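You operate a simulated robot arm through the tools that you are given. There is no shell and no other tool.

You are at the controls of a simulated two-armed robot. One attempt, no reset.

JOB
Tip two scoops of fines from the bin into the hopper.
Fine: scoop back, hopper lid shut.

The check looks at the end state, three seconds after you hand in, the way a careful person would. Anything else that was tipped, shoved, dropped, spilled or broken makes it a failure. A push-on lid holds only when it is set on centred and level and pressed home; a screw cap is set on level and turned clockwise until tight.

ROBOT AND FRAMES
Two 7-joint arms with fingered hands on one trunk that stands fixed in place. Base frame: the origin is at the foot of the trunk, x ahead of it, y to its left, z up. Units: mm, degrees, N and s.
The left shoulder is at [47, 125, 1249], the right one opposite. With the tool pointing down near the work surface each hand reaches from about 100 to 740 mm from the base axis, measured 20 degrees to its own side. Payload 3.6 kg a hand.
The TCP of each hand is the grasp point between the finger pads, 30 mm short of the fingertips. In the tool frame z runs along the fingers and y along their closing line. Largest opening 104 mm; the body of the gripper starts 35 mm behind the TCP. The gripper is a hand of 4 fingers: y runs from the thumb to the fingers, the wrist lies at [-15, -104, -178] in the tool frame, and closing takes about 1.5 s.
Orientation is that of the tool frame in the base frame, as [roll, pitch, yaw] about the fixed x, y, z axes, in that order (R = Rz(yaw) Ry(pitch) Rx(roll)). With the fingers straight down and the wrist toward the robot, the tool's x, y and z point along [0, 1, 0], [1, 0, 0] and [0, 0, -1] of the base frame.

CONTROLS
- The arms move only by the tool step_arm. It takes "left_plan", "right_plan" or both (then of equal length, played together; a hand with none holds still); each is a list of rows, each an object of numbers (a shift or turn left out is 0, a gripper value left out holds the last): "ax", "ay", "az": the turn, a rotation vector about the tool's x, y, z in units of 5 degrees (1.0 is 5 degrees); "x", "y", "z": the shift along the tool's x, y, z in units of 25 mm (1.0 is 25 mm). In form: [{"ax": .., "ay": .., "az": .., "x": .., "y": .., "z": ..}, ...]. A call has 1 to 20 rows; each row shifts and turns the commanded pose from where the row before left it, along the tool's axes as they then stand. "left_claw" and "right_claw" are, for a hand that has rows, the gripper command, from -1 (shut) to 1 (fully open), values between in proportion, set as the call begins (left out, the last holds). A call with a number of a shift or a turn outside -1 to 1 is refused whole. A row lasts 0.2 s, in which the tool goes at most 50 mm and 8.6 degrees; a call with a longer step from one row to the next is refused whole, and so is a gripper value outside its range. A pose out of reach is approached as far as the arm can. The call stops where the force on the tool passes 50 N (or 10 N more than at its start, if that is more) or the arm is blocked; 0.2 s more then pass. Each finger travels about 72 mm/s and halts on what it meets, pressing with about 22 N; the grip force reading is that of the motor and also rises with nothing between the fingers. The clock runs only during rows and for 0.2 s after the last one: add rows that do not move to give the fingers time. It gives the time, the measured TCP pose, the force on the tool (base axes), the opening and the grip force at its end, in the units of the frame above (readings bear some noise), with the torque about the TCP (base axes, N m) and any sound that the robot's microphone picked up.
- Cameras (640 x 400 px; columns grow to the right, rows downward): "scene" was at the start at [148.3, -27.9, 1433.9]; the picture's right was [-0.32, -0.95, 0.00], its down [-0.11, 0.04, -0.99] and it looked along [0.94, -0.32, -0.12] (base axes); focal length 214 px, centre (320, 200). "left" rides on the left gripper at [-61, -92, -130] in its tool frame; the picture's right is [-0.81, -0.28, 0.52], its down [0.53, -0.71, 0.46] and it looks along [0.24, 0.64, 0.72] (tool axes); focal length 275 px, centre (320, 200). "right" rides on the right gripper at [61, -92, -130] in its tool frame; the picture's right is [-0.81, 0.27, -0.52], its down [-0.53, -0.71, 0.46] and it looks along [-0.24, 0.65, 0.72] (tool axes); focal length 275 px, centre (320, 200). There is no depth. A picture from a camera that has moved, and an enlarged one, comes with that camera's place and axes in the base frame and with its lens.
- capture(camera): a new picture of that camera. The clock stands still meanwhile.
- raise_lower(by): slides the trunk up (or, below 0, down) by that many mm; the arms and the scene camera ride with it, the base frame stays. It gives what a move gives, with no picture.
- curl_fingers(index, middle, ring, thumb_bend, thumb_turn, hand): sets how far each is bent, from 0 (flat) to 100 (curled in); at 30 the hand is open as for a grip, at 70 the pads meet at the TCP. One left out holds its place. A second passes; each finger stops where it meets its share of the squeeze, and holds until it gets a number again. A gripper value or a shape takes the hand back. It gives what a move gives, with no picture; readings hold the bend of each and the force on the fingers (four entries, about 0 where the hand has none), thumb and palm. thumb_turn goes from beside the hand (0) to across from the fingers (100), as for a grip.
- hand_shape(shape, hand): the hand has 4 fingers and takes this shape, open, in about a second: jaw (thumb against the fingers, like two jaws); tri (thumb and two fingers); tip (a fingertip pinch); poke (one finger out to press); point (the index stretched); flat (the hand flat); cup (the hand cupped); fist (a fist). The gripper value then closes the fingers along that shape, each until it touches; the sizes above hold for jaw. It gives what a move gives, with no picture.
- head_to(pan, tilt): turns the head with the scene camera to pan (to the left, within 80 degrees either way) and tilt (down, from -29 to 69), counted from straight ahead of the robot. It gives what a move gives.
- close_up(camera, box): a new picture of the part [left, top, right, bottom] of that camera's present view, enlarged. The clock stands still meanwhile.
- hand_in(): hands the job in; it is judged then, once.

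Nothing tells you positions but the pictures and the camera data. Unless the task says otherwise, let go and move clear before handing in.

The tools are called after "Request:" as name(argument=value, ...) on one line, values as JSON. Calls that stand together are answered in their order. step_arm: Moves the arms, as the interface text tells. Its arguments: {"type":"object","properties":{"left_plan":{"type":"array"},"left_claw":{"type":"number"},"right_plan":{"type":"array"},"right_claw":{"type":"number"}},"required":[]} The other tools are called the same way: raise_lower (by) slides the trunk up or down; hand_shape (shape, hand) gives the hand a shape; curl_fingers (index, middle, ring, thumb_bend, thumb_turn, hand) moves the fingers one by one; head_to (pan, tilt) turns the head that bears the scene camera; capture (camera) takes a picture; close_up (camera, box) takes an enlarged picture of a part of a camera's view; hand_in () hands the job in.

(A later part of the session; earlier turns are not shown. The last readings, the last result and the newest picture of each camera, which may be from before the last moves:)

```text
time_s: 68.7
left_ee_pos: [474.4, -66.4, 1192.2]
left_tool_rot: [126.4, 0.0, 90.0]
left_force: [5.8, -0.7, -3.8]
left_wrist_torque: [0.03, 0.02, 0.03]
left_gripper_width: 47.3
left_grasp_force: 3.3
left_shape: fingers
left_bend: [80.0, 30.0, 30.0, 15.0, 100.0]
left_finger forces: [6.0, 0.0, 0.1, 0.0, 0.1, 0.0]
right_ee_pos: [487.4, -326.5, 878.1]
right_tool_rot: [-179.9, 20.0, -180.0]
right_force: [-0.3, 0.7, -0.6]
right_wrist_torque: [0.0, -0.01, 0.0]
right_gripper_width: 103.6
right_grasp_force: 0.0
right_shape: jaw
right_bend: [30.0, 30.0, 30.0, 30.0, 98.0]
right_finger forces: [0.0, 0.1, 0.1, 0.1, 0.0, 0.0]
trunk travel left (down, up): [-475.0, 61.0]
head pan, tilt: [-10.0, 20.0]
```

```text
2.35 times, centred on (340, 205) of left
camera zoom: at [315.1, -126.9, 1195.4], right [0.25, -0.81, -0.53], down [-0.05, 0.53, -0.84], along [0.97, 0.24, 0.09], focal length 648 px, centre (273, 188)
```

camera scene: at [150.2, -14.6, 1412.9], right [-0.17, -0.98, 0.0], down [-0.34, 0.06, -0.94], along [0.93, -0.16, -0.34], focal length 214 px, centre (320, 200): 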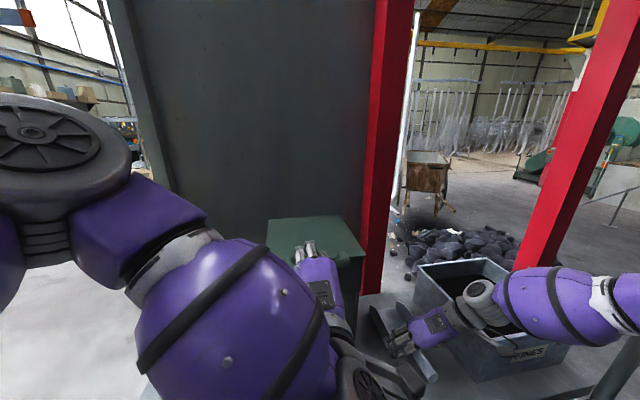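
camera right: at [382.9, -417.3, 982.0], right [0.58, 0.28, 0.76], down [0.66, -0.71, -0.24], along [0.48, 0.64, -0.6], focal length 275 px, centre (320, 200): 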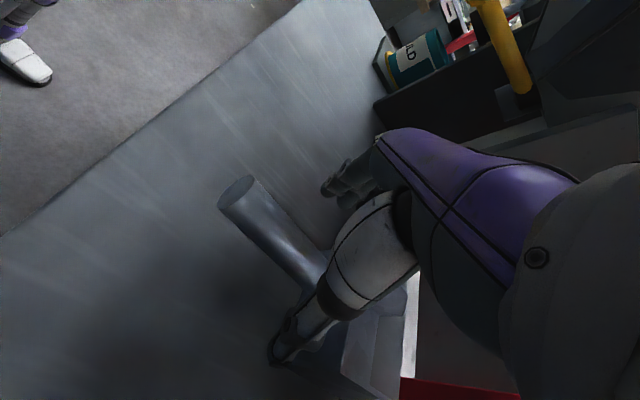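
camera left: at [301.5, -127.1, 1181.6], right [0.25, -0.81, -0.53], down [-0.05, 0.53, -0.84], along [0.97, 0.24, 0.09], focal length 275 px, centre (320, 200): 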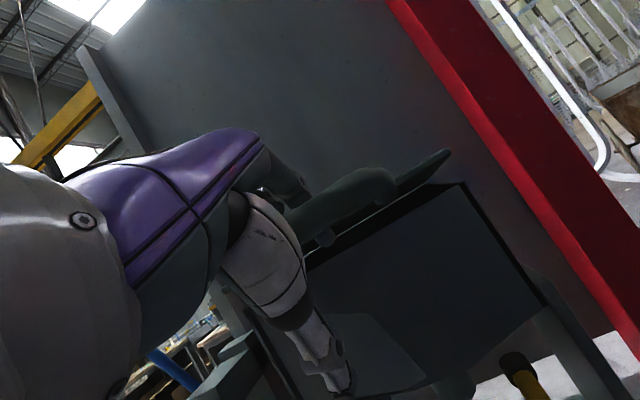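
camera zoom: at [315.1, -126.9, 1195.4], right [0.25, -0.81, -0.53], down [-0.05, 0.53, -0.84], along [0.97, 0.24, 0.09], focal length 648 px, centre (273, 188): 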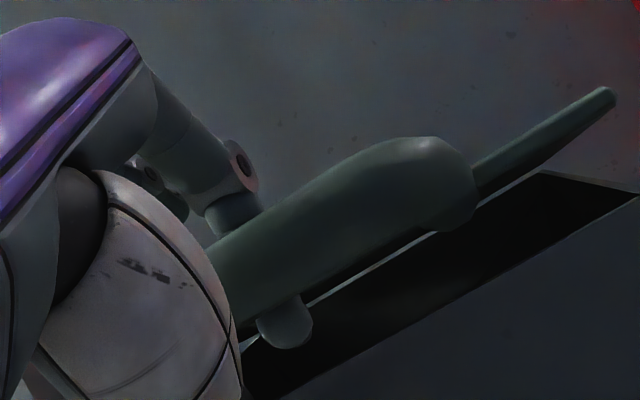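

The lid still rides up on the finger because it is so light. I'll lower it shut again and use the right hand to hold the lid down while the left finger is pulled out. First the right hand withdraws from the scoop along its approach line and rises.

Request:
step_arm(left_plan=[{"y": -0.3, "z": 0.218}, {"y": -0.3, "z": 0.218}, {"y": -0.3, "z": 0.218}, {"y": -0.3, "z": 0.218}, {}, {}, {}, {}, {}, {}, {}, {}, {}, {}, {}], right_plan=[{"z": -0.8}, {"z": -0.8}, {"z": -0.8}, {"z": -0.8}, {"z": -0.8}, {"z": -1}, {"z": -1}, {"z": -1}, {"z": -1}, {"z": -1}, {"z": -1}, {"z": -1}, {"z": -1}, {"z": -1}, {"z": -1}])

Request:
capture(camera="scene")

Request:
capture(camera="left")

```text
time_s: 71.9
left_ee_pos: [473.5, -64.7, 1154.1]
left_tool_rot: [126.1, 0.0, 89.9]
left_force: [4.9, 0.0, 2.7]
left_wrist_torque: [-0.03, 0.08, 0.03]
left_gripper_width: 48.2
left_grasp_force: 1.9
left_shape: fingers
left_bend: [80.0, 30.0, 30.0, 15.0, 100.0]
left_finger forces: [4.7, 0.0, 0.1, 0.0, 0.1, 0.0]
right_ee_pos: [367.3, -326.3, 1207.3]
right_tool_rot: [179.9, 20.0, 180.0]
right_force: [-0.9, 0.2, 0.6]
right_wrist_torque: [0.0, 0.01, -0.05]
right_gripper_width: 103.7
right_grasp_force: 0.0
right_shape: jaw
right_bend: [30.0, 30.0, 30.0, 30.0, 98.0]
right_finger forces: [0.0, 0.1, 0.1, 0.0, 0.0, 0.0]
trunk travel left (down, up): [-475.0, 61.0]
head pan, tilt: [-10.0, 20.0]
```

```text
taken
camera scene: at [153.0, -14.4, 1412.2], right [-0.17, -0.98, 0.0], down [-0.34, 0.06, -0.94], along [0.93, -0.16, -0.34], focal length 214 px, centre (320, 200)
```

scene: 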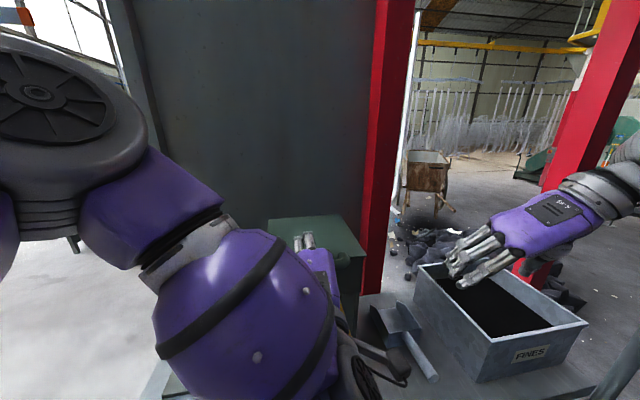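

```text
taken
camera left: at [314.5, -126.0, 1157.2], right [0.25, -0.81, -0.53], down [-0.05, 0.53, -0.84], along [0.97, 0.24, 0.09], focal length 275 px, centre (320, 200)
```

left: 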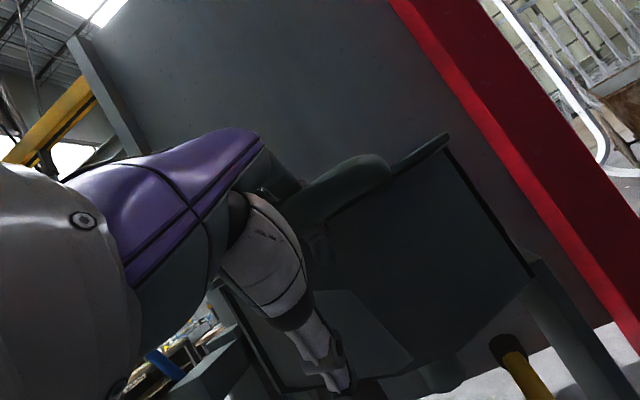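

The lid is shut with the finger lightly in the gap. I'll now turn the right hand to face forward and bring it above the lid.

Request:
step_arm(right_plan=[{"ay": 1}, {"ay": 1}, {"ay": 1}, {"ay": 1}, {"z": -1}, {"z": -1}, {"z": -1}, {"z": -1}, {"az": 1}, {"az": 1}, {"az": 1}, {"az": 1}, {"az": 1}, {"az": 1}, {"az": 1}, {"az": 1}, {"az": 1}, {"az": 1}, {"az": 1}, {"az": 1}])

```text
time_s: 76.1
left_ee_pos: [474.2, -64.9, 1155.2]
left_tool_rot: [126.1, 0.1, 89.9]
left_force: [4.3, 0.0, 1.7]
left_wrist_torque: [-0.03, 0.08, 0.05]
left_gripper_width: 48.2
left_grasp_force: 2.6
left_shape: fingers
left_bend: [80.0, 30.0, 30.0, 15.0, 100.0]
left_finger forces: [4.6, 0.0, 0.0, 0.1, 0.0, 0.0]
right_ee_pos: [366.1, -325.0, 1307.3]
right_tool_rot: [180.0, 0.0, 119.8]
right_force: [0.6, -0.8, -0.2]
right_wrist_torque: [0.01, -0.03, 0.03]
right_gripper_width: 103.8
right_grasp_force: 0.0
right_shape: jaw
right_bend: [30.0, 30.0, 30.0, 30.0, 98.0]
right_finger forces: [0.1, 0.0, 0.0, 0.0, 0.0, 0.0]
trunk travel left (down, up): [-475.0, 61.0]
head pan, tilt: [-10.0, 20.0]
```

Moving the right hand over the lid with its fingers closed together.

Request:
step_arm(right_plan=[{"x": 0.173, "y": 0.872, "z": 0.106}, {"x": 0.173, "y": 0.872, "z": 0.106}, {"x": 0.173, "y": 0.872, "z": 0.106}, {"x": 0.173, "y": 0.872, "z": 0.106}, {"x": 0.173, "y": 0.872, "z": 0.106}, {"x": 0.173, "y": 0.872, "z": 0.106}, {"x": 0.173, "y": 0.872, "z": 0.106}, {"x": 0.173, "y": 0.872, "z": 0.106}, {"x": 0.173, "y": 0.872, "z": 0.106}, {"x": 0.173, "y": 0.872, "z": 0.106}, {"x": 0.173, "y": 0.872, "z": 0.106}, {"x": 0.173, "y": 0.872, "z": 0.106}, {"x": 0.173, "y": 0.872, "z": 0.106}, {"x": 0.173, "y": 0.872, "z": 0.106}], right_claw=-1)

Request:
capture(camera="scene")

Request:
capture(camera="right")

```text
time_s: 79.1
left_ee_pos: [474.0, -65.2, 1153.6]
left_tool_rot: [126.0, 0.1, 89.8]
left_force: [4.9, 0.0, 2.5]
left_wrist_torque: [-0.04, 0.09, 0.06]
left_gripper_width: 47.5
left_grasp_force: 2.1
left_shape: fingers
left_bend: [80.0, 30.0, 30.0, 15.0, 100.0]
left_finger forces: [4.5, 0.0, 0.1, 0.1, 0.0, 0.0]
right_ee_pos: [602.7, -121.5, 1270.2]
right_tool_rot: [-180.0, -0.1, 119.8]
right_force: [0.8, -0.9, 0.0]
right_wrist_torque: [-0.04, 0.0, 0.01]
right_gripper_width: 0.0
right_grasp_force: 22.4
right_shape: jaw
right_bend: [70.0, 70.0, 70.0, 47.0, 100.0]
right_finger forces: [0.1, 0.0, 0.0, 0.1, 0.0, 0.0]
trunk travel left (down, up): [-475.0, 61.0]
head pan, tilt: [-10.0, 20.0]
```

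```text
taken
camera scene: at [153.9, -14.6, 1412.1], right [-0.17, -0.98, 0.0], down [-0.34, 0.06, -0.94], along [0.93, -0.16, -0.34], focal length 214 px, centre (320, 200)
```

scene: 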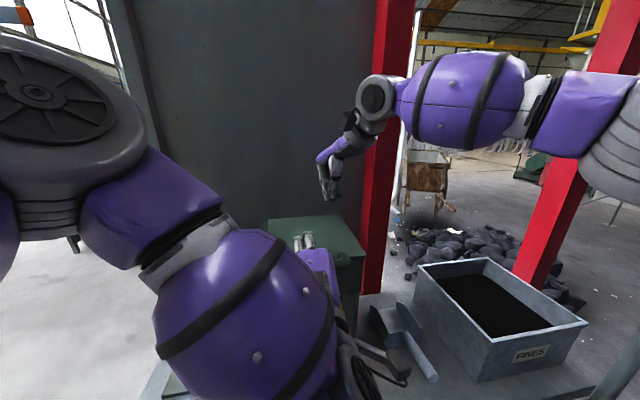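

```text
taken
camera right: at [491.9, -113.9, 1401.5], right [0.64, -0.57, 0.52], down [-0.35, -0.82, -0.46], along [0.68, 0.11, -0.72], focal length 275 px, centre (320, 200)
```

right: 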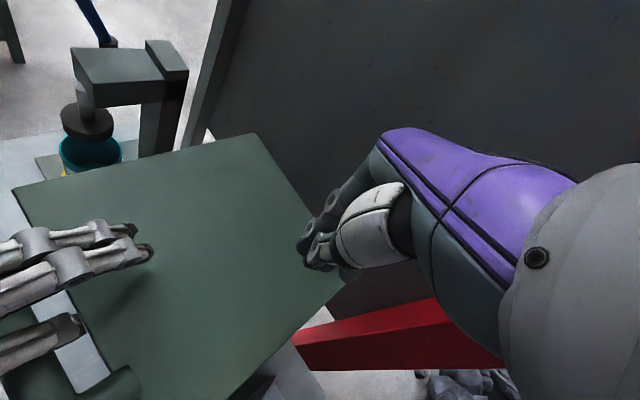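

Good view: the right fingertips are above the lid, and the left fingers reach over its front. Lowering the right hand onto the lid.

Request:
step_arm(right_plan=[{"z": 0.5}, {"z": 0.5}, {"z": 0.5}, {"z": 0.5}, {"z": 0.4}, {"z": 0.2}, {"z": 0.2}])

Request:
capture(camera="right")

```text
time_s: 80.7
left_ee_pos: [473.5, -63.8, 1155.0]
left_tool_rot: [126.2, 0.1, 89.9]
left_force: [5.1, -0.3, 0.5]
left_wrist_torque: [-0.02, 0.11, 0.02]
left_gripper_width: 47.6
left_grasp_force: 2.7
left_shape: fingers
left_bend: [80.0, 30.0, 30.0, 15.0, 100.0]
left_finger forces: [4.9, 0.0, 0.1, 0.0, 0.1, 0.0]
right_ee_pos: [601.8, -121.3, 1201.4]
right_tool_rot: [180.0, 0.0, 119.9]
right_force: [-0.1, 0.7, 0.1]
right_wrist_torque: [0.01, -0.03, -0.01]
right_gripper_width: 0.2
right_grasp_force: 22.5
right_shape: jaw
right_bend: [70.0, 70.0, 70.0, 47.0, 100.0]
right_finger forces: [0.0, 0.1, 0.0, 0.0, 0.0, 0.0]
trunk travel left (down, up): [-475.0, 61.0]
head pan, tilt: [-10.0, 20.0]
```

```text
taken
camera right: at [491.5, -114.5, 1332.0], right [0.64, -0.57, 0.52], down [-0.35, -0.82, -0.46], along [0.68, 0.11, -0.72], focal length 275 px, centre (320, 200)
```

right: 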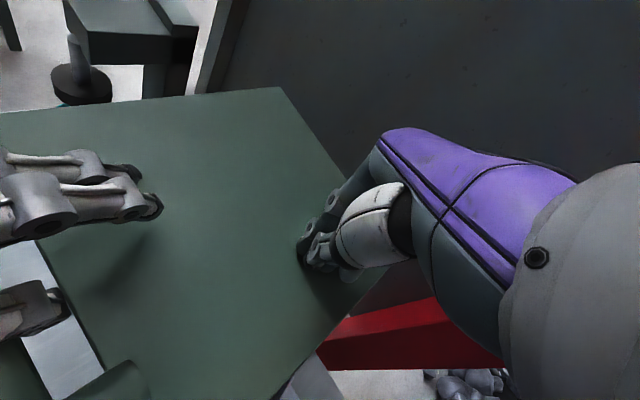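

Almost touching; a few finer steps down.

Request:
step_arm(right_plan=[{"z": 0.12}, {"z": 0.12}, {"z": 0.12}])

```text
time_s: 81.5
left_ee_pos: [473.1, -64.9, 1155.4]
left_tool_rot: [126.1, 0.0, 89.9]
left_force: [10.5, -0.5, -3.5]
left_wrist_torque: [0.08, 0.14, 0.07]
left_gripper_width: 48.4
left_grasp_force: 4.7
left_shape: fingers
left_bend: [80.0, 30.0, 30.0, 15.0, 100.0]
left_finger forces: [8.9, 0.0, 0.1, 0.0, 0.0, 0.0]
right_ee_pos: [601.9, -121.9, 1200.0]
right_tool_rot: [179.2, 0.1, 120.0]
right_force: [2.3, -5.1, 32.4]
right_wrist_torque: [-0.08, -0.03, 0.01]
right_gripper_width: 0.0
right_grasp_force: 22.4
right_shape: jaw
right_bend: [70.0, 70.0, 70.0, 47.0, 100.0]
right_finger forces: [0.0, 0.0, 0.0, 0.1, 0.0, 0.1]
trunk travel left (down, up): [-475.0, 61.0]
head pan, tilt: [-10.0, 20.0]
```

The right hand holds the lid down with about 30 N. Now the left hand pulls straight up.

Request:
step_arm(left_plan=[{"y": 0.194, "z": -0.142}, {"y": 0.194, "z": -0.142}, {"y": 0.194, "z": -0.142}, {"y": 0.194, "z": -0.142}, {"y": 0.194, "z": -0.142}])

Request:
close_up(camera="left", box=[230, 120, 450, 290])

Request:
capture(camera="right")

```text
time_s: 82.7
left_ee_pos: [471.2, -66.0, 1187.0]
left_tool_rot: [126.0, 0.1, 90.0]
left_force: [5.5, 0.7, -1.8]
left_wrist_torque: [-0.03, -0.07, 0.03]
left_gripper_width: 49.5
left_grasp_force: 1.6
left_shape: fingers
left_bend: [79.0, 30.0, 30.0, 15.0, 100.0]
left_finger forces: [5.1, 0.0, 0.0, 0.1, 0.0, 0.0]
right_ee_pos: [602.7, -122.3, 1198.8]
right_tool_rot: [179.1, 0.1, 119.9]
right_force: [6.9, -6.3, 37.2]
right_wrist_torque: [0.01, -0.23, -0.07]
right_gripper_width: 0.1
right_grasp_force: 22.2
right_shape: jaw
right_bend: [70.0, 70.0, 70.0, 47.0, 100.0]
right_finger forces: [36.0, 0.1, 0.0, 0.0, 0.1, 0.0]
trunk travel left (down, up): [-475.0, 61.0]
head pan, tilt: [-10.0, 20.0]
```

```text
2.35 times, centred on (340, 205) of left
camera zoom: at [313.6, -127.1, 1189.0], right [0.26, -0.81, -0.53], down [-0.05, 0.53, -0.85], along [0.97, 0.24, 0.1], focal length 648 px, centre (273, 188)
```

zoom: 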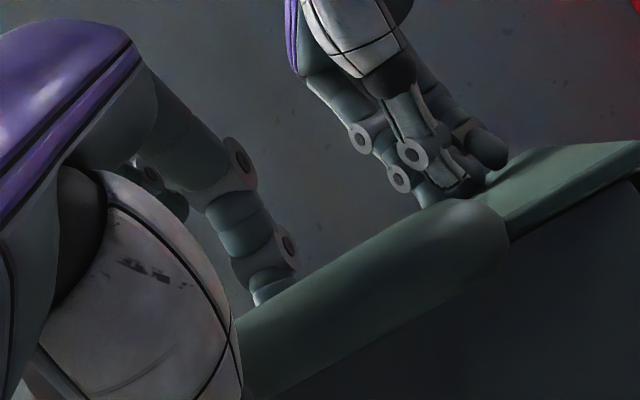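

```text
taken
camera right: at [489.9, -114.6, 1328.5], right [0.64, -0.57, 0.52], down [-0.35, -0.81, -0.46], along [0.69, 0.11, -0.71], focal length 275 px, centre (320, 200)
```

right: 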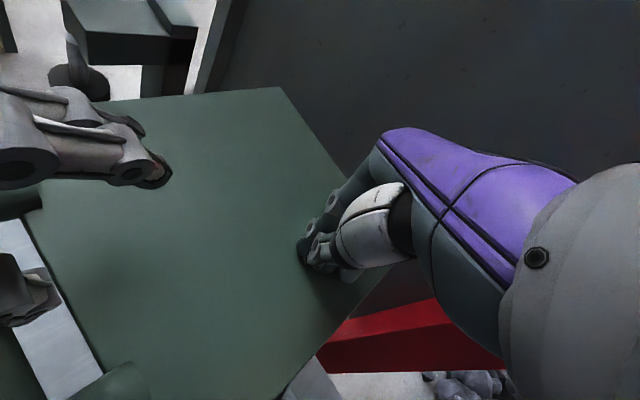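

It works: the lid stayed down and the index has slid out of the gap. Raising the left hand a bit further and opening it.

Request:
step_arm(left_plan=[{"y": 0.26, "z": -0.19}, {"y": 0.26, "z": -0.19}, {"y": 0.26, "z": -0.19}, {"y": 0.26, "z": -0.19}])

Request:
curl_fingers(hand="left", index=10, middle=10, ring=10, thumb_bend=15)

Request:
capture(camera="left")

Request:
capture(camera="right")

```text
time_s: 83.7
left_ee_pos: [471.8, -65.8, 1218.2]
left_tool_rot: [126.2, 0.0, 89.9]
left_force: [-0.4, 0.0, 0.2]
left_wrist_torque: [-0.01, 0.0, 0.0]
left_gripper_width: 45.7
left_grasp_force: 0.0
left_shape: fingers
left_bend: [80.0, 30.0, 30.0, 15.0, 100.0]
left_finger forces: [0.0, 0.0, 0.1, 0.1, 0.0, 0.0]
right_ee_pos: [602.4, -121.3, 1197.8]
right_tool_rot: [179.1, 0.1, 119.9]
right_force: [9.6, -5.9, 36.1]
right_wrist_torque: [0.0, -0.36, -0.07]
right_gripper_width: 0.1
right_grasp_force: 22.3
right_shape: jaw
right_bend: [70.0, 70.0, 70.0, 47.0, 100.0]
right_finger forces: [36.5, 0.0, 0.1, 0.0, 0.1, 0.0]
trunk travel left (down, up): [-475.0, 61.0]
head pan, tilt: [-10.0, 20.0]
```

```text
time_s: 84.7
left_ee_pos: [471.0, -66.0, 1218.0]
left_tool_rot: [126.1, 0.0, 89.9]
left_force: [-0.2, -0.6, 0.4]
left_wrist_torque: [0.02, 0.01, 0.0]
left_gripper_width: 141.8
left_grasp_force: 0.0
left_shape: fingers
left_bend: [10.0, 10.0, 10.0, 15.0, 100.0]
left_finger forces: [0.1, 0.0, 0.0, 0.1, 0.0, 0.0]
right_ee_pos: [601.9, -120.4, 1198.2]
right_tool_rot: [178.9, 0.1, 119.9]
right_force: [10.7, -5.9, 36.0]
right_wrist_torque: [0.02, -0.37, -0.06]
right_gripper_width: 0.0
right_grasp_force: 22.2
right_shape: jaw
right_bend: [70.0, 70.0, 70.0, 47.0, 100.0]
right_finger forces: [36.4, 0.0, 0.0, 0.1, 0.0, 0.0]
trunk travel left (down, up): [-475.0, 61.0]
head pan, tilt: [-10.0, 20.0]
```

```text
taken
camera left: at [312.6, -126.9, 1220.9], right [0.25, -0.81, -0.53], down [-0.05, 0.53, -0.84], along [0.97, 0.24, 0.09], focal length 275 px, centre (320, 200)
```

left: 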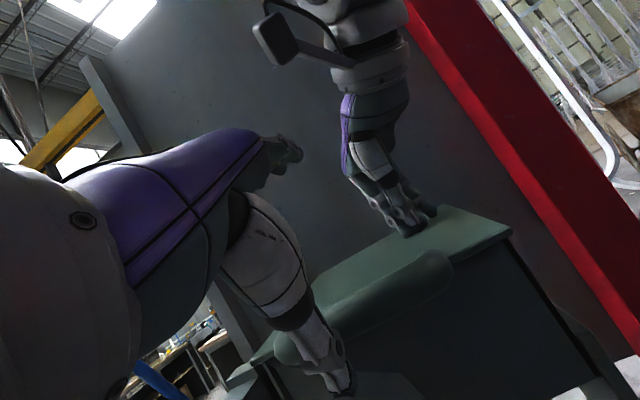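

```text
taken
camera right: at [489.6, -114.6, 1328.4], right [0.63, -0.57, 0.52], down [-0.35, -0.81, -0.47], along [0.69, 0.11, -0.71], focal length 275 px, centre (320, 200)
```

right: 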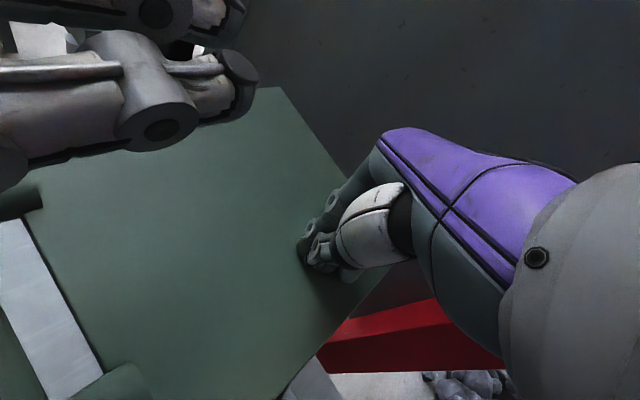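

The left hand is free and the lid is shut and undisturbed. New way to open: I'll lift the bar from below with straight left fingers and then push the lid over from underneath. First the right hand lifts off and moves aside, and the left fingers curl up to pass below the bar.

Request:
step_arm(right_plan=[{"z": -0.8}, {"z": -0.8}, {"z": -0.8}, {"z": -0.8}, {"x": -0.515, "y": -0.86}, {"x": -0.515, "y": -0.86}, {"x": -0.515, "y": -0.86}, {"x": -0.515, "y": -0.86}, {"x": -0.515, "y": -0.86}, {"x": -0.515, "y": -0.86}, {"x": -0.515, "y": -0.86}, {"x": -0.515, "y": -0.86}, {"x": -0.515, "y": -0.86}, {"x": -0.515, "y": -0.86}])

Request:
curl_fingers(hand="left", index=75, middle=75, ring=75, thumb_bend=15)

Request:
capture(camera="right")

Request:
capture(camera="left")

```text
time_s: 87.7
left_ee_pos: [472.4, -66.0, 1217.5]
left_tool_rot: [126.2, 0.0, 89.8]
left_force: [0.3, 0.0, -0.8]
left_wrist_torque: [0.0, 0.01, 0.0]
left_gripper_width: 141.7
left_grasp_force: 0.0
left_shape: fingers
left_bend: [10.0, 10.0, 10.0, 15.0, 100.0]
left_finger forces: [0.1, 0.1, 0.1, 0.0, 0.0, 0.0]
right_ee_pos: [477.7, -342.2, 1273.2]
right_tool_rot: [179.8, 0.0, 120.0]
right_force: [0.8, -0.3, -0.1]
right_wrist_torque: [0.02, -0.01, -0.01]
right_gripper_width: 0.2
right_grasp_force: 21.5
right_shape: jaw
right_bend: [70.0, 70.0, 70.0, 47.0, 100.0]
right_finger forces: [0.0, 0.1, 0.0, 0.1, 0.0, 0.0]
trunk travel left (down, up): [-475.0, 61.0]
head pan, tilt: [-10.0, 20.0]
```

```text
time_s: 88.7
left_ee_pos: [472.6, -65.8, 1216.8]
left_tool_rot: [126.3, 0.1, 89.9]
left_force: [-0.4, 0.3, 0.4]
left_wrist_torque: [-0.01, 0.02, 0.01]
left_gripper_width: 52.9
left_grasp_force: 0.0
left_shape: fingers
left_bend: [75.0, 75.0, 75.0, 15.0, 100.0]
left_finger forces: [0.0, 0.0, 0.0, 0.1, 0.0, 0.0]
right_ee_pos: [478.4, -342.2, 1273.3]
right_tool_rot: [179.9, 0.0, 120.1]
right_force: [0.3, -0.4, -0.4]
right_wrist_torque: [0.0, 0.0, -0.01]
right_gripper_width: 0.1
right_grasp_force: 21.7
right_shape: jaw
right_bend: [70.0, 70.0, 70.0, 47.0, 100.0]
right_finger forces: [0.0, 0.1, 0.0, 0.1, 0.0, 0.1]
trunk travel left (down, up): [-475.0, 61.0]
head pan, tilt: [-10.0, 20.0]
```

```text
taken
camera right: at [367.7, -334.8, 1404.7], right [0.64, -0.57, 0.52], down [-0.35, -0.82, -0.46], along [0.68, 0.11, -0.72], focal length 275 px, centre (320, 200)
```

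right: 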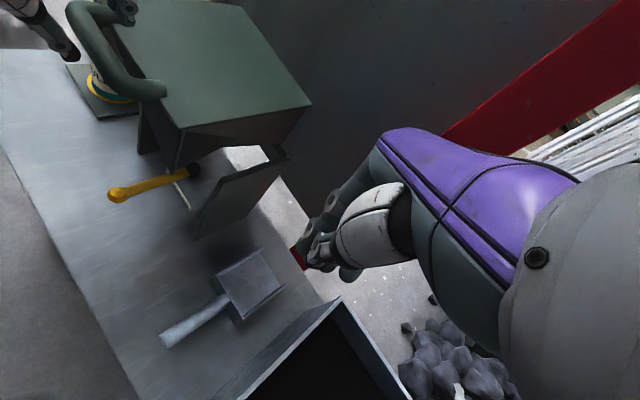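

```text
taken
camera left: at [314.0, -126.6, 1220.4], right [0.25, -0.81, -0.53], down [-0.05, 0.53, -0.84], along [0.97, 0.24, 0.09], focal length 275 px, centre (320, 200)
```

left: 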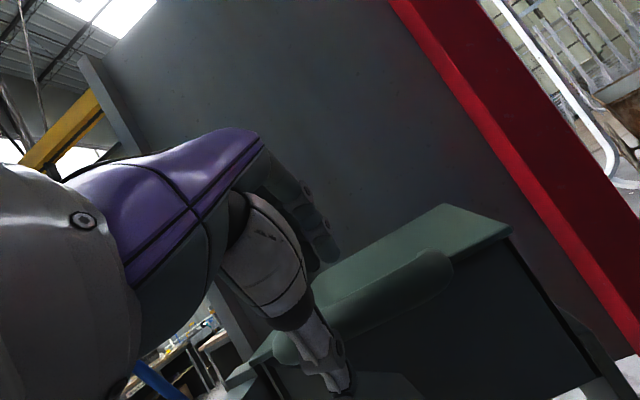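

The right view shows the scoop undisturbed and the lid shut. Now the left hand goes up a little, back, down in front of the hopper, and levels slightly.

Request:
step_arm(left_plan=[{"y": 0.65, "z": -0.47}, {"y": -0.423, "z": -0.583}, {"y": -0.423, "z": -0.583}, {"y": -0.423, "z": -0.583}, {"y": -0.423, "z": -0.583}, {"y": -0.652, "z": 0.474}, {"y": -0.652, "z": 0.474}, {"y": -0.652, "z": 0.474}, {"y": -0.652, "z": 0.474}, {"y": -0.652, "z": 0.474}, {"y": -0.652, "z": 0.474}, {"y": -0.652, "z": 0.474}, {"ax": -1}])

Request:
capture(camera="left")

Request:
capture(camera="right")

```text
time_s: 91.5
left_ee_pos: [424.3, -62.1, 1110.4]
left_tool_rot: [121.4, 0.1, 89.8]
left_force: [-0.4, -0.6, -0.1]
left_wrist_torque: [-0.02, 0.04, 0.02]
left_gripper_width: 53.6
left_grasp_force: 0.2
left_shape: fingers
left_bend: [75.0, 75.0, 75.0, 15.0, 100.0]
left_finger forces: [0.0, 0.0, 0.0, 0.0, 0.0, 0.1]
left hand out of reach, approached as far as the arm can: row 13
right_ee_pos: [478.2, -340.8, 1272.7]
right_tool_rot: [179.9, 0.0, 120.0]
right_force: [0.2, -0.5, -0.4]
right_wrist_torque: [-0.03, 0.0, -0.01]
right_gripper_width: 0.2
right_grasp_force: 21.4
right_shape: jaw
right_bend: [70.0, 70.0, 70.0, 47.0, 100.0]
right_finger forces: [0.0, 0.0, 0.1, 0.0, 0.0, 0.1]
trunk travel left (down, up): [-475.0, 61.0]
head pan, tilt: [-10.0, 20.0]
```

```text
taken
camera left: at [266.6, -122.9, 1100.4], right [0.3, -0.81, -0.5], down [0.02, 0.53, -0.85], along [0.95, 0.24, 0.17], focal length 275 px, centre (320, 200)
```

left: 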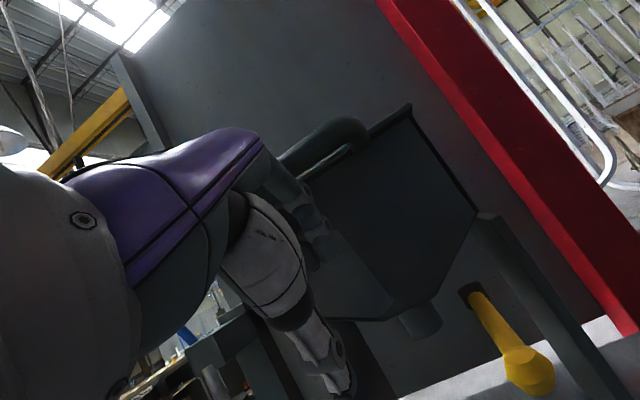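

```text
taken
camera right: at [367.8, -334.8, 1404.7], right [0.64, -0.57, 0.52], down [-0.35, -0.82, -0.46], along [0.68, 0.11, -0.72], focal length 275 px, centre (320, 200)
```

right: 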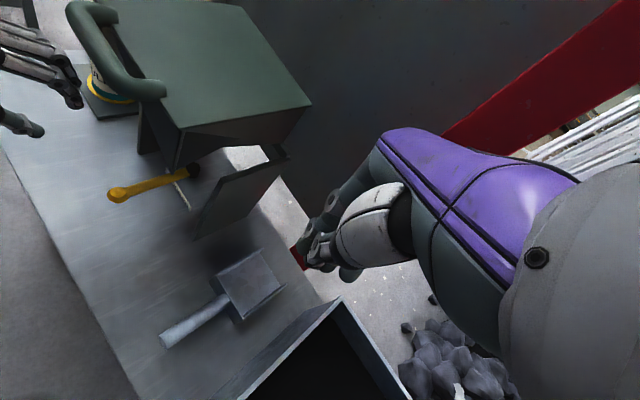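

The left hand is in front of the hopper, a bit high for passing under the bar. Moving it down another 25 mm before straightening the fingers.

Request:
step_arm(left_plan=[{"y": -0.427, "z": 0.26}, {"y": -0.427, "z": 0.26}])

Request:
capture(camera="left")

```text
time_s: 92.1
left_ee_pos: [436.8, -60.7, 1092.8]
left_tool_rot: [121.4, 0.2, 90.0]
left_force: [-0.9, 1.2, -0.3]
left_wrist_torque: [0.03, -0.04, 0.0]
left_gripper_width: 53.6
left_grasp_force: 0.0
left_shape: fingers
left_bend: [75.0, 75.0, 75.0, 15.0, 100.0]
left_finger forces: [0.0, 0.1, 0.0, 0.0, 0.1, 0.0]
left hand out of reach, approached as far as the arm can: row 1, 2
right_ee_pos: [479.6, -341.4, 1273.6]
right_tool_rot: [179.9, -0.1, 120.0]
right_force: [-0.3, 0.7, -0.1]
right_wrist_torque: [0.0, -0.02, 0.0]
right_gripper_width: 0.0
right_grasp_force: 22.2
right_shape: jaw
right_bend: [70.0, 70.0, 70.0, 47.0, 100.0]
right_finger forces: [0.0, 0.0, 0.0, 0.0, 0.0, 0.0]
trunk travel left (down, up): [-475.0, 61.0]
head pan, tilt: [-10.0, 20.0]
```

```text
taken
camera left: at [278.5, -122.1, 1081.6], right [0.3, -0.81, -0.5], down [0.02, 0.53, -0.85], along [0.95, 0.25, 0.17], focal length 275 px, centre (320, 200)
```

left: 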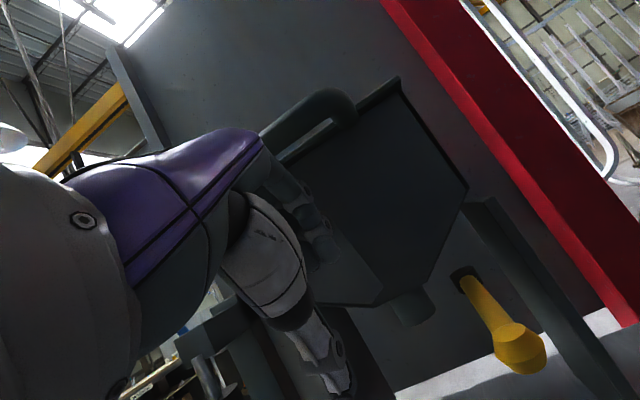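

Getting under the bar that way is at the arm's folding limit. A better way: pinch the bar only with the fingertips, so they don't enter the gap, lift the lid, and let the right hand take over from underneath. Moving the left hand back up in front of the bar.

Request:
step_arm(left_plan=[{"ax": 1}, {"y": -0.255, "z": -0.682}, {"y": -0.255, "z": -0.682}, {"y": 0.644, "z": -0.474}, {"y": 0.644, "z": -0.474}, {"y": 0.644, "z": -0.474}, {"y": 0.644, "z": -0.474}, {"y": 0.644, "z": -0.474}])

Request:
hand_shape(hand="left", shape="jaw")

Request:
capture(camera="left")

Request:
capture(camera="right")

```text
time_s: 93.9
left_ee_pos: [399.6, -59.8, 1202.2]
left_tool_rot: [126.2, 0.0, 90.0]
left_force: [0.1, 0.2, 0.0]
left_wrist_torque: [-0.03, 0.0, -0.01]
left_gripper_width: 53.4
left_grasp_force: 0.0
left_shape: fingers
left_bend: [75.0, 75.0, 75.0, 15.0, 100.0]
left_finger forces: [0.0, 0.1, 0.0, 0.1, 0.1, 0.0]
right_ee_pos: [478.6, -341.0, 1273.4]
right_tool_rot: [180.0, 0.0, 120.0]
right_force: [-0.3, 0.1, 0.5]
right_wrist_torque: [-0.02, 0.02, 0.0]
right_gripper_width: 0.0
right_grasp_force: 21.9
right_shape: jaw
right_bend: [70.0, 70.0, 70.0, 47.0, 100.0]
right_finger forces: [0.1, 0.0, 0.0, 0.0, 0.1, 0.0]
trunk travel left (down, up): [-475.0, 61.0]
head pan, tilt: [-10.0, 20.0]
```

```text
time_s: 94.8
left_ee_pos: [400.8, -60.2, 1201.1]
left_tool_rot: [126.1, 0.1, 89.9]
left_force: [0.3, 0.2, -0.9]
left_wrist_torque: [-0.02, 0.0, -0.03]
left_gripper_width: 103.8
left_grasp_force: 0.1
left_shape: jaw
left_bend: [30.0, 30.0, 30.0, 30.0, 98.0]
left_finger forces: [0.1, 0.0, 0.0, 0.0, 0.0, 0.0]
right_ee_pos: [478.7, -342.4, 1273.5]
right_tool_rot: [180.0, -0.1, 120.0]
right_force: [0.3, -0.5, 0.3]
right_wrist_torque: [0.01, -0.04, 0.01]
right_gripper_width: 0.1
right_grasp_force: 22.4
right_shape: jaw
right_bend: [70.0, 70.0, 70.0, 47.0, 100.0]
right_finger forces: [0.0, 0.1, 0.0, 0.0, 0.0, 0.0]
trunk travel left (down, up): [-475.0, 61.0]
head pan, tilt: [-10.0, 20.0]
```

```text
taken
camera left: at [242.1, -121.0, 1204.0], right [0.25, -0.81, -0.53], down [-0.05, 0.53, -0.84], along [0.97, 0.24, 0.09], focal length 275 px, centre (320, 200)
```

left: 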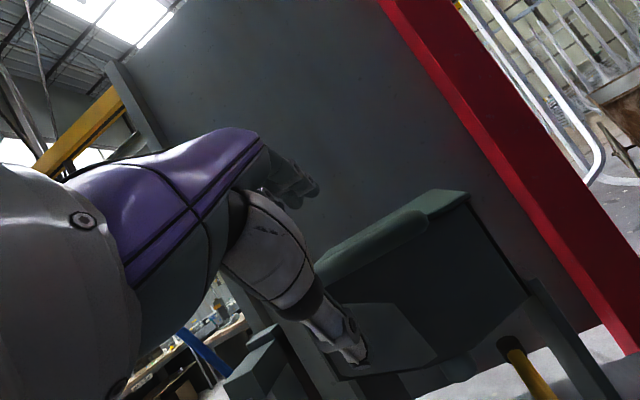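

```text
taken
camera right: at [367.7, -334.8, 1404.7], right [0.64, -0.57, 0.52], down [-0.35, -0.82, -0.46], along [0.68, 0.11, -0.72], focal length 275 px, centre (320, 200)
```

right: 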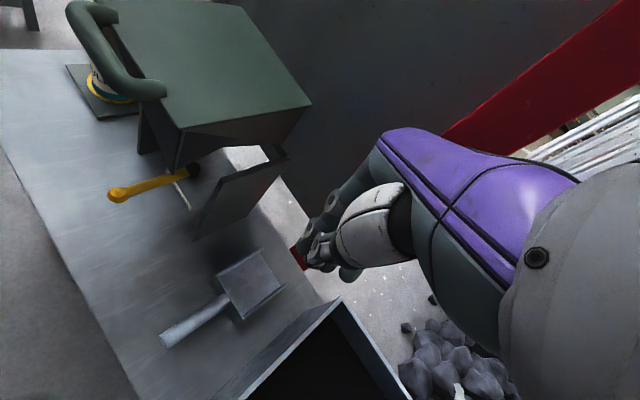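

Moving forward so that only the fingertips straddle the bar, then closing.

Request:
step_arm(left_plan=[{"x": -0.08, "y": 0.215, "z": 0.57}, {"x": -0.08, "y": 0.215, "z": 0.57}, {"x": -0.08, "y": 0.215, "z": 0.57}])

Request:
step_arm(left_plan=[{}, {}, {}, {}, {}, {}, {}, {}], left_claw=-1)

Request:
capture(camera="left")

Request:
close_up(camera="right", box=[0, 0, 200, 140])

```text
time_s: 95.6
left_ee_pos: [445.3, -66.9, 1189.4]
left_tool_rot: [126.3, 0.0, 89.9]
left_force: [0.8, 0.0, 0.0]
left_wrist_torque: [0.01, 0.0, 0.01]
left_gripper_width: 103.6
left_grasp_force: 0.2
left_shape: jaw
left_bend: [30.0, 30.0, 30.0, 30.0, 98.0]
left_finger forces: [0.0, 0.0, 0.1, 0.1, 0.0, 0.0]
right_ee_pos: [478.4, -342.0, 1273.3]
right_tool_rot: [180.0, -0.1, 120.0]
right_force: [0.0, 0.7, -1.2]
right_wrist_torque: [0.01, -0.04, 0.0]
right_gripper_width: 0.0
right_grasp_force: 21.6
right_shape: jaw
right_bend: [70.0, 70.0, 70.0, 47.0, 100.0]
right_finger forces: [0.0, 0.0, 0.0, 0.0, 0.0, 0.0]
trunk travel left (down, up): [-475.0, 61.0]
head pan, tilt: [-10.0, 20.0]
```

```text
time_s: 97.4
left_ee_pos: [444.1, -65.7, 1189.5]
left_tool_rot: [126.2, 0.1, 89.9]
left_force: [-0.2, 0.4, -1.2]
left_wrist_torque: [0.05, 0.04, -0.02]
left_gripper_width: 16.1
left_grasp_force: 21.6
left_shape: jaw
left_bend: [72.0, 65.0, 65.0, 74.0, 100.0]
left_finger forces: [10.9, 5.6, 2.4, 0.0, 19.6, 0.0]
right_ee_pos: [478.4, -341.6, 1272.6]
right_tool_rot: [179.9, 0.0, 120.1]
right_force: [-0.9, 0.2, 0.5]
right_wrist_torque: [0.0, 0.01, 0.0]
right_gripper_width: 0.0
right_grasp_force: 22.1
right_shape: jaw
right_bend: [70.0, 70.0, 70.0, 47.0, 100.0]
right_finger forces: [0.1, 0.0, 0.0, 0.1, 0.0, 0.1]
trunk travel left (down, up): [-475.0, 61.0]
head pan, tilt: [-10.0, 20.0]
```

```text
taken
camera left: at [285.6, -127.5, 1191.7], right [0.25, -0.81, -0.53], down [-0.05, 0.53, -0.84], along [0.97, 0.24, 0.09], focal length 275 px, centre (320, 200)
```

left: 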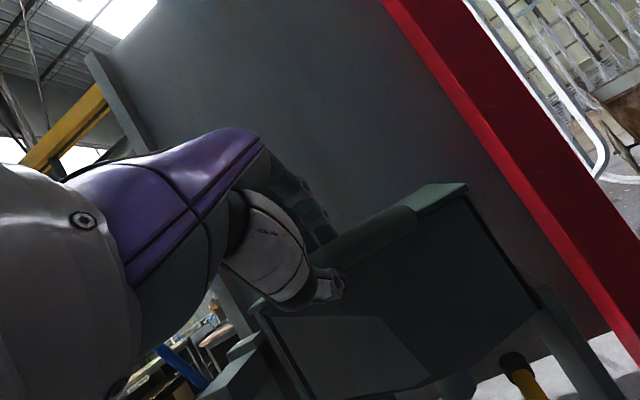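

```text
2.86 times, centred on (100, 70) of right
camera zoom: at [367.8, -334.8, 1404.7], right [0.64, -0.57, 0.52], down [-0.35, -0.82, -0.46], along [0.68, 0.11, -0.72], focal length 786 px, centre (949, 571)
```

zoom: 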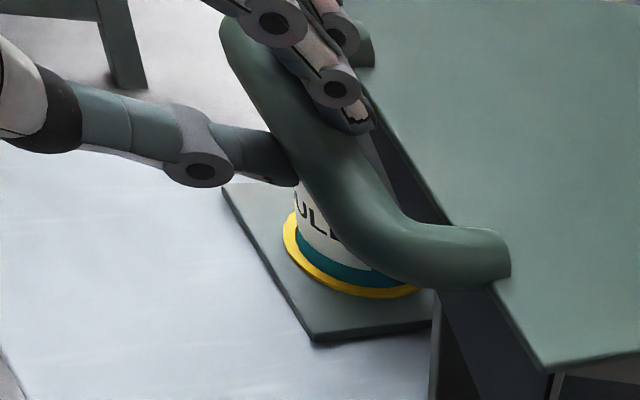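

A clean fingertip pinch on the bar. Lifting the lid along its arc to about 45°.

Request:
step_arm(left_plan=[{"y": 0.756, "z": -0.39, "ax": 1}, {"y": 0.756, "z": -0.39, "ax": 1}, {"y": 0.756, "z": -0.39, "ax": 1}, {"y": 0.756, "z": -0.39, "ax": 1}, {"y": 0.756, "z": -0.39, "ax": 1}, {"y": 0.756, "z": -0.39, "ax": 1}, {"y": 0.756, "z": -0.39, "ax": 1}, {"y": 0.756, "z": -0.39, "ax": 1}, {"y": 0.756, "z": -0.39, "ax": 1}])

Request:
capture(camera="scene")

Request:
capture(camera="left")

```text
time_s: 99.4
left_ee_pos: [532.1, -66.6, 1353.7]
left_tool_rot: [171.3, 0.1, 89.8]
left_force: [-6.2, 1.3, 2.0]
left_wrist_torque: [0.07, 0.11, -0.07]
left_gripper_width: 15.9
left_grasp_force: 22.1
left_shape: jaw
left_bend: [72.0, 66.0, 71.0, 74.0, 100.0]
left_finger forces: [10.9, 5.4, 2.6, 0.0, 23.5, 0.0]
right_ee_pos: [477.1, -341.9, 1273.5]
right_tool_rot: [179.9, 0.1, 119.9]
right_force: [0.3, 0.3, 0.5]
right_wrist_torque: [-0.01, -0.01, 0.02]
right_gripper_width: 0.2
right_grasp_force: 21.8
right_shape: jaw
right_bend: [70.0, 70.0, 70.0, 47.0, 100.0]
right_finger forces: [0.1, 0.0, 0.0, 0.1, 0.0, 0.1]
trunk travel left (down, up): [-475.0, 61.0]
head pan, tilt: [-10.0, 20.0]
```

```text
taken
camera scene: at [151.2, -14.3, 1412.5], right [-0.17, -0.98, 0.0], down [-0.34, 0.06, -0.94], along [0.93, -0.16, -0.34], focal length 214 px, centre (320, 200)
```

scene: 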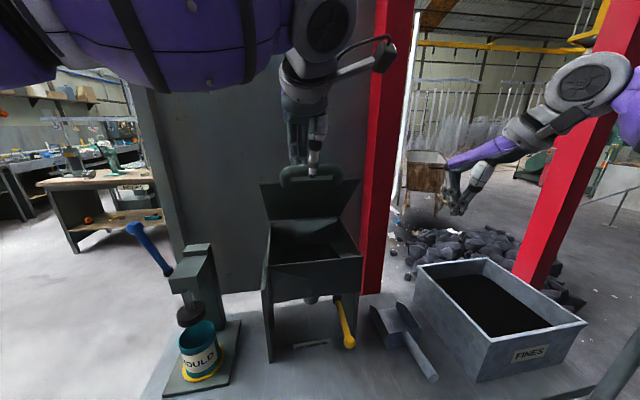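

```text
taken
camera left: at [422.1, -127.7, 1467.9], right [-0.19, -0.81, -0.55], down [-0.63, 0.53, -0.56], along [0.75, 0.24, -0.62], focal length 275 px, centre (320, 200)
```

left: 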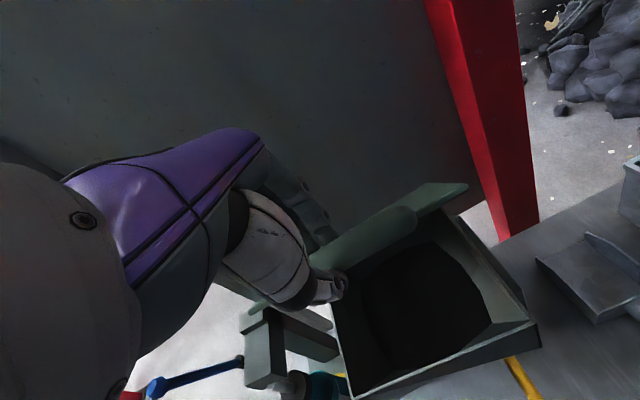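

The lid is at 45° with the fingertip pinch holding. I'll raise it a few degrees more, then bring the right hand (vertical, low, y≈-150) in front of the lid's right part to take it over.

Request:
step_arm(left_plan=[{"y": 0.756, "z": -0.39, "ax": 1}, {"y": 0.4, "z": -0.2, "ax": 0.5}, {}, {}, {}, {}, {}, {}, {}, {}], right_plan=[{"az": 1}, {"az": 1}, {"az": 1}, {"az": 1}, {"az": 1}, {"az": 1}, {"z": 0.6}, {"z": 0.6}, {}, {}], right_claw=1)

Request:
capture(camera="scene")

```text
time_s: 101.6
left_ee_pos: [559.1, -67.0, 1371.1]
left_tool_rot: [178.6, 0.1, 89.9]
left_force: [-5.7, 2.8, 6.5]
left_wrist_torque: [0.09, 0.16, -0.05]
left_gripper_width: 16.2
left_grasp_force: 21.8
left_shape: jaw
left_bend: [72.0, 66.0, 71.0, 74.0, 100.0]
left_finger forces: [10.9, 5.4, 2.8, 0.0, 24.6, 0.1]
right_ee_pos: [478.1, -340.0, 1244.5]
right_tool_rot: [179.9, 0.0, 90.0]
right_force: [0.1, -0.3, 0.3]
right_wrist_torque: [0.01, -0.01, -0.02]
right_gripper_width: 103.7
right_grasp_force: 0.1
right_shape: jaw
right_bend: [30.0, 30.0, 30.0, 30.0, 98.0]
right_finger forces: [0.0, 0.0, 0.0, 0.0, 0.0, 0.1]
trunk travel left (down, up): [-475.0, 61.0]
head pan, tilt: [-10.0, 20.0]
```

```text
taken
camera scene: at [150.9, -13.9, 1412.5], right [-0.17, -0.98, 0.0], down [-0.34, 0.06, -0.94], along [0.93, -0.16, -0.34], focal length 214 px, centre (320, 200)
```

scene: 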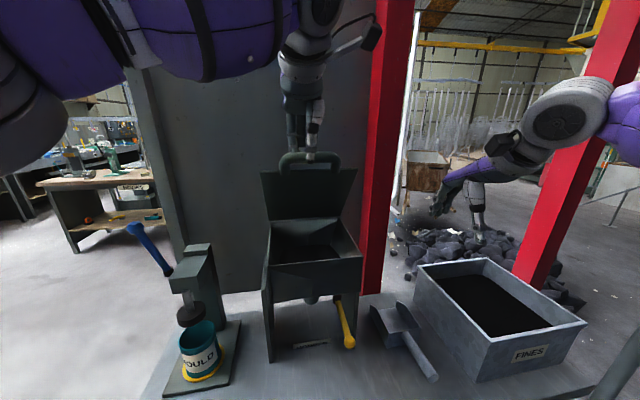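

Bringing the right hand in from the right, in front of the raised lid.

Request:
step_arm(right_plan=[{"x": 0.95}, {"x": 0.95}, {"x": 0.95}, {"x": 0.95}, {"x": 0.95}, {"x": 0.95}, {"x": 0.95}, {"x": 0.95}, {"y": 0.5}, {"y": 0.5}, {"y": 0.5}, {"y": 0.3}])

Request:
capture(camera="scene")

Request:
capture(camera="left")

```text
time_s: 104.2
left_ee_pos: [558.9, -67.5, 1371.8]
left_tool_rot: [178.6, 0.2, 89.9]
left_force: [-5.3, 2.6, 6.6]
left_wrist_torque: [0.1, 0.14, -0.06]
left_gripper_width: 16.1
left_grasp_force: 22.2
left_shape: jaw
left_bend: [72.0, 66.0, 71.0, 74.0, 100.0]
left_finger forces: [11.0, 5.4, 2.9, 0.1, 24.3, 0.0]
right_ee_pos: [521.1, -149.3, 1242.7]
right_tool_rot: [179.8, 0.0, 90.0]
right_force: [0.0, 0.3, 0.4]
right_wrist_torque: [-0.02, 0.02, 0.01]
right_gripper_width: 103.8
right_grasp_force: 0.0
right_shape: jaw
right_bend: [30.0, 30.0, 30.0, 30.0, 98.0]
right_finger forces: [0.0, 0.0, 0.0, 0.1, 0.0, 0.1]
trunk travel left (down, up): [-475.0, 61.0]
head pan, tilt: [-10.0, 20.0]
```

```text
taken
camera scene: at [150.9, -13.9, 1412.5], right [-0.17, -0.98, 0.0], down [-0.34, 0.06, -0.94], along [0.93, -0.16, -0.34], focal length 214 px, centre (320, 200)
```

scene: 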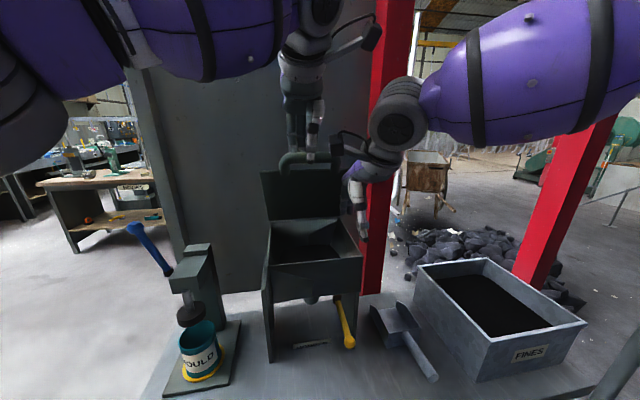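

```text
taken
camera left: at [464.2, -127.9, 1499.8], right [-0.26, -0.81, -0.52], down [-0.7, 0.53, -0.47], along [0.66, 0.24, -0.71], focal length 275 px, centre (320, 200)
```

left: 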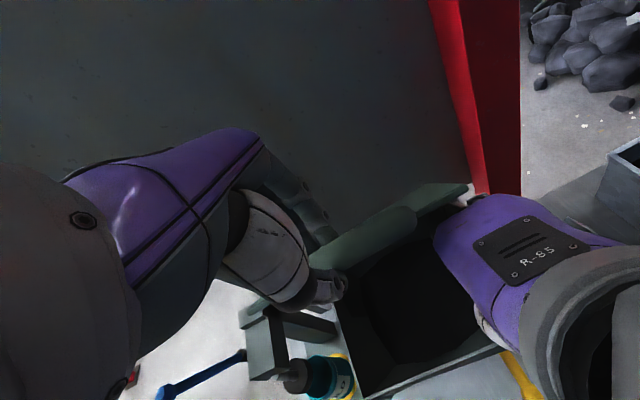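

Clear so far. Advancing the right hand until it touches the lid.

Request:
step_arm(right_plan=[{"y": 0.3}, {"y": 0.3}, {"y": 0.3}])

Request:
capture(camera="left")

```text
time_s: 105.0
left_ee_pos: [558.0, -65.8, 1375.4]
left_tool_rot: [178.1, 0.2, 90.1]
left_force: [16.9, -0.8, 18.3]
left_wrist_torque: [0.1, -0.58, -0.15]
left_gripper_width: 17.5
left_grasp_force: 22.7
left_shape: jaw
left_bend: [72.0, 62.0, 59.0, 76.0, 100.0]
left_finger forces: [17.8, 11.9, 4.3, 0.1, 17.2, 0.0]
right_ee_pos: [541.6, -150.4, 1241.7]
right_tool_rot: [-179.7, 0.0, 90.0]
right_force: [-35.5, 2.9, -11.7]
right_wrist_torque: [0.07, -1.52, -0.29]
right_gripper_width: 103.3
right_grasp_force: 0.2
right_shape: jaw
right_bend: [30.0, 33.0, 30.0, 30.0, 98.0]
right_finger forces: [0.0, 18.7, 0.0, 0.1, 0.0, 17.3]
trunk travel left (down, up): [-475.0, 61.0]
head pan, tilt: [-10.0, 20.0]
```

```text
taken
camera left: at [462.7, -127.4, 1502.0], right [-0.26, -0.81, -0.52], down [-0.7, 0.53, -0.48], along [0.67, 0.24, -0.7], focal length 275 px, centre (320, 200)
```

left: 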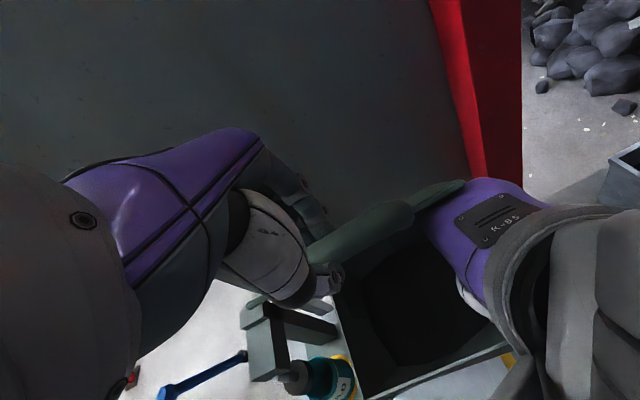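

The right hand now bears on the lid. Opening the left hand to let go of the bar.

Request:
step_arm(left_plan=[{}, {}, {}, {}, {}, {}], left_claw=1)

Request:
capture(camera="left")

Request:
close_up(camera="scene", box=[240, 80, 440, 280])

```text
time_s: 106.4
left_ee_pos: [560.1, -68.0, 1370.7]
left_tool_rot: [178.7, 0.0, 89.9]
left_force: [-0.4, 0.1, -0.1]
left_wrist_torque: [-0.03, 0.02, 0.01]
left_gripper_width: 103.7
left_grasp_force: 0.1
left_shape: jaw
left_bend: [30.0, 30.0, 30.0, 30.0, 98.0]
left_finger forces: [0.1, 0.0, 0.1, 0.0, 0.0, 0.0]
right_ee_pos: [547.3, -149.9, 1242.3]
right_tool_rot: [-180.0, 0.0, 90.1]
right_force: [-0.4, -0.6, 0.0]
right_wrist_torque: [-0.01, -0.01, 0.01]
right_gripper_width: 103.5
right_grasp_force: 0.1
right_shape: jaw
right_bend: [30.0, 30.0, 30.0, 30.0, 98.0]
right_finger forces: [0.0, 0.0, 0.0, 0.0, 0.0, 0.1]
trunk travel left (down, up): [-475.0, 61.0]
head pan, tilt: [-10.0, 20.0]
```

```text
taken
camera left: at [466.2, -128.7, 1499.0], right [-0.26, -0.81, -0.52], down [-0.7, 0.53, -0.47], along [0.66, 0.24, -0.71], focal length 275 px, centre (320, 200)
```

left: 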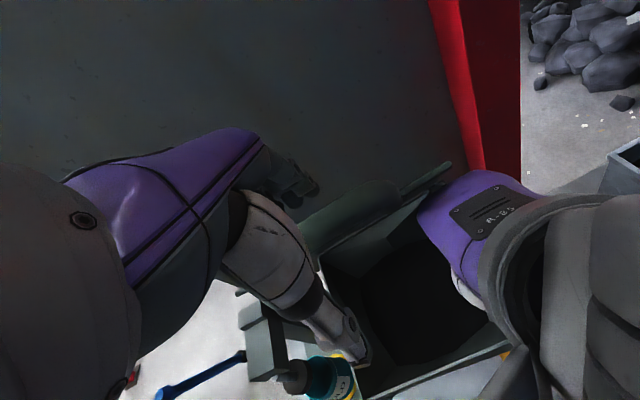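

```text
2.00 times, centred on (340, 180) of scene
camera zoom: at [152.7, -14.6, 1412.2], right [-0.17, -0.98, 0.0], down [-0.34, 0.06, -0.94], along [0.93, -0.16, -0.34], focal length 429 px, centre (280, 240)
```

zoom: 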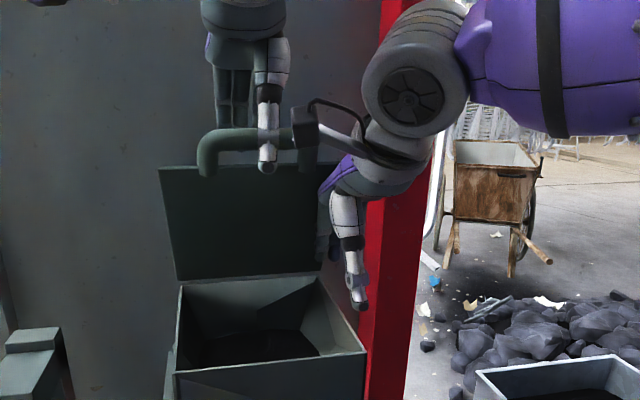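

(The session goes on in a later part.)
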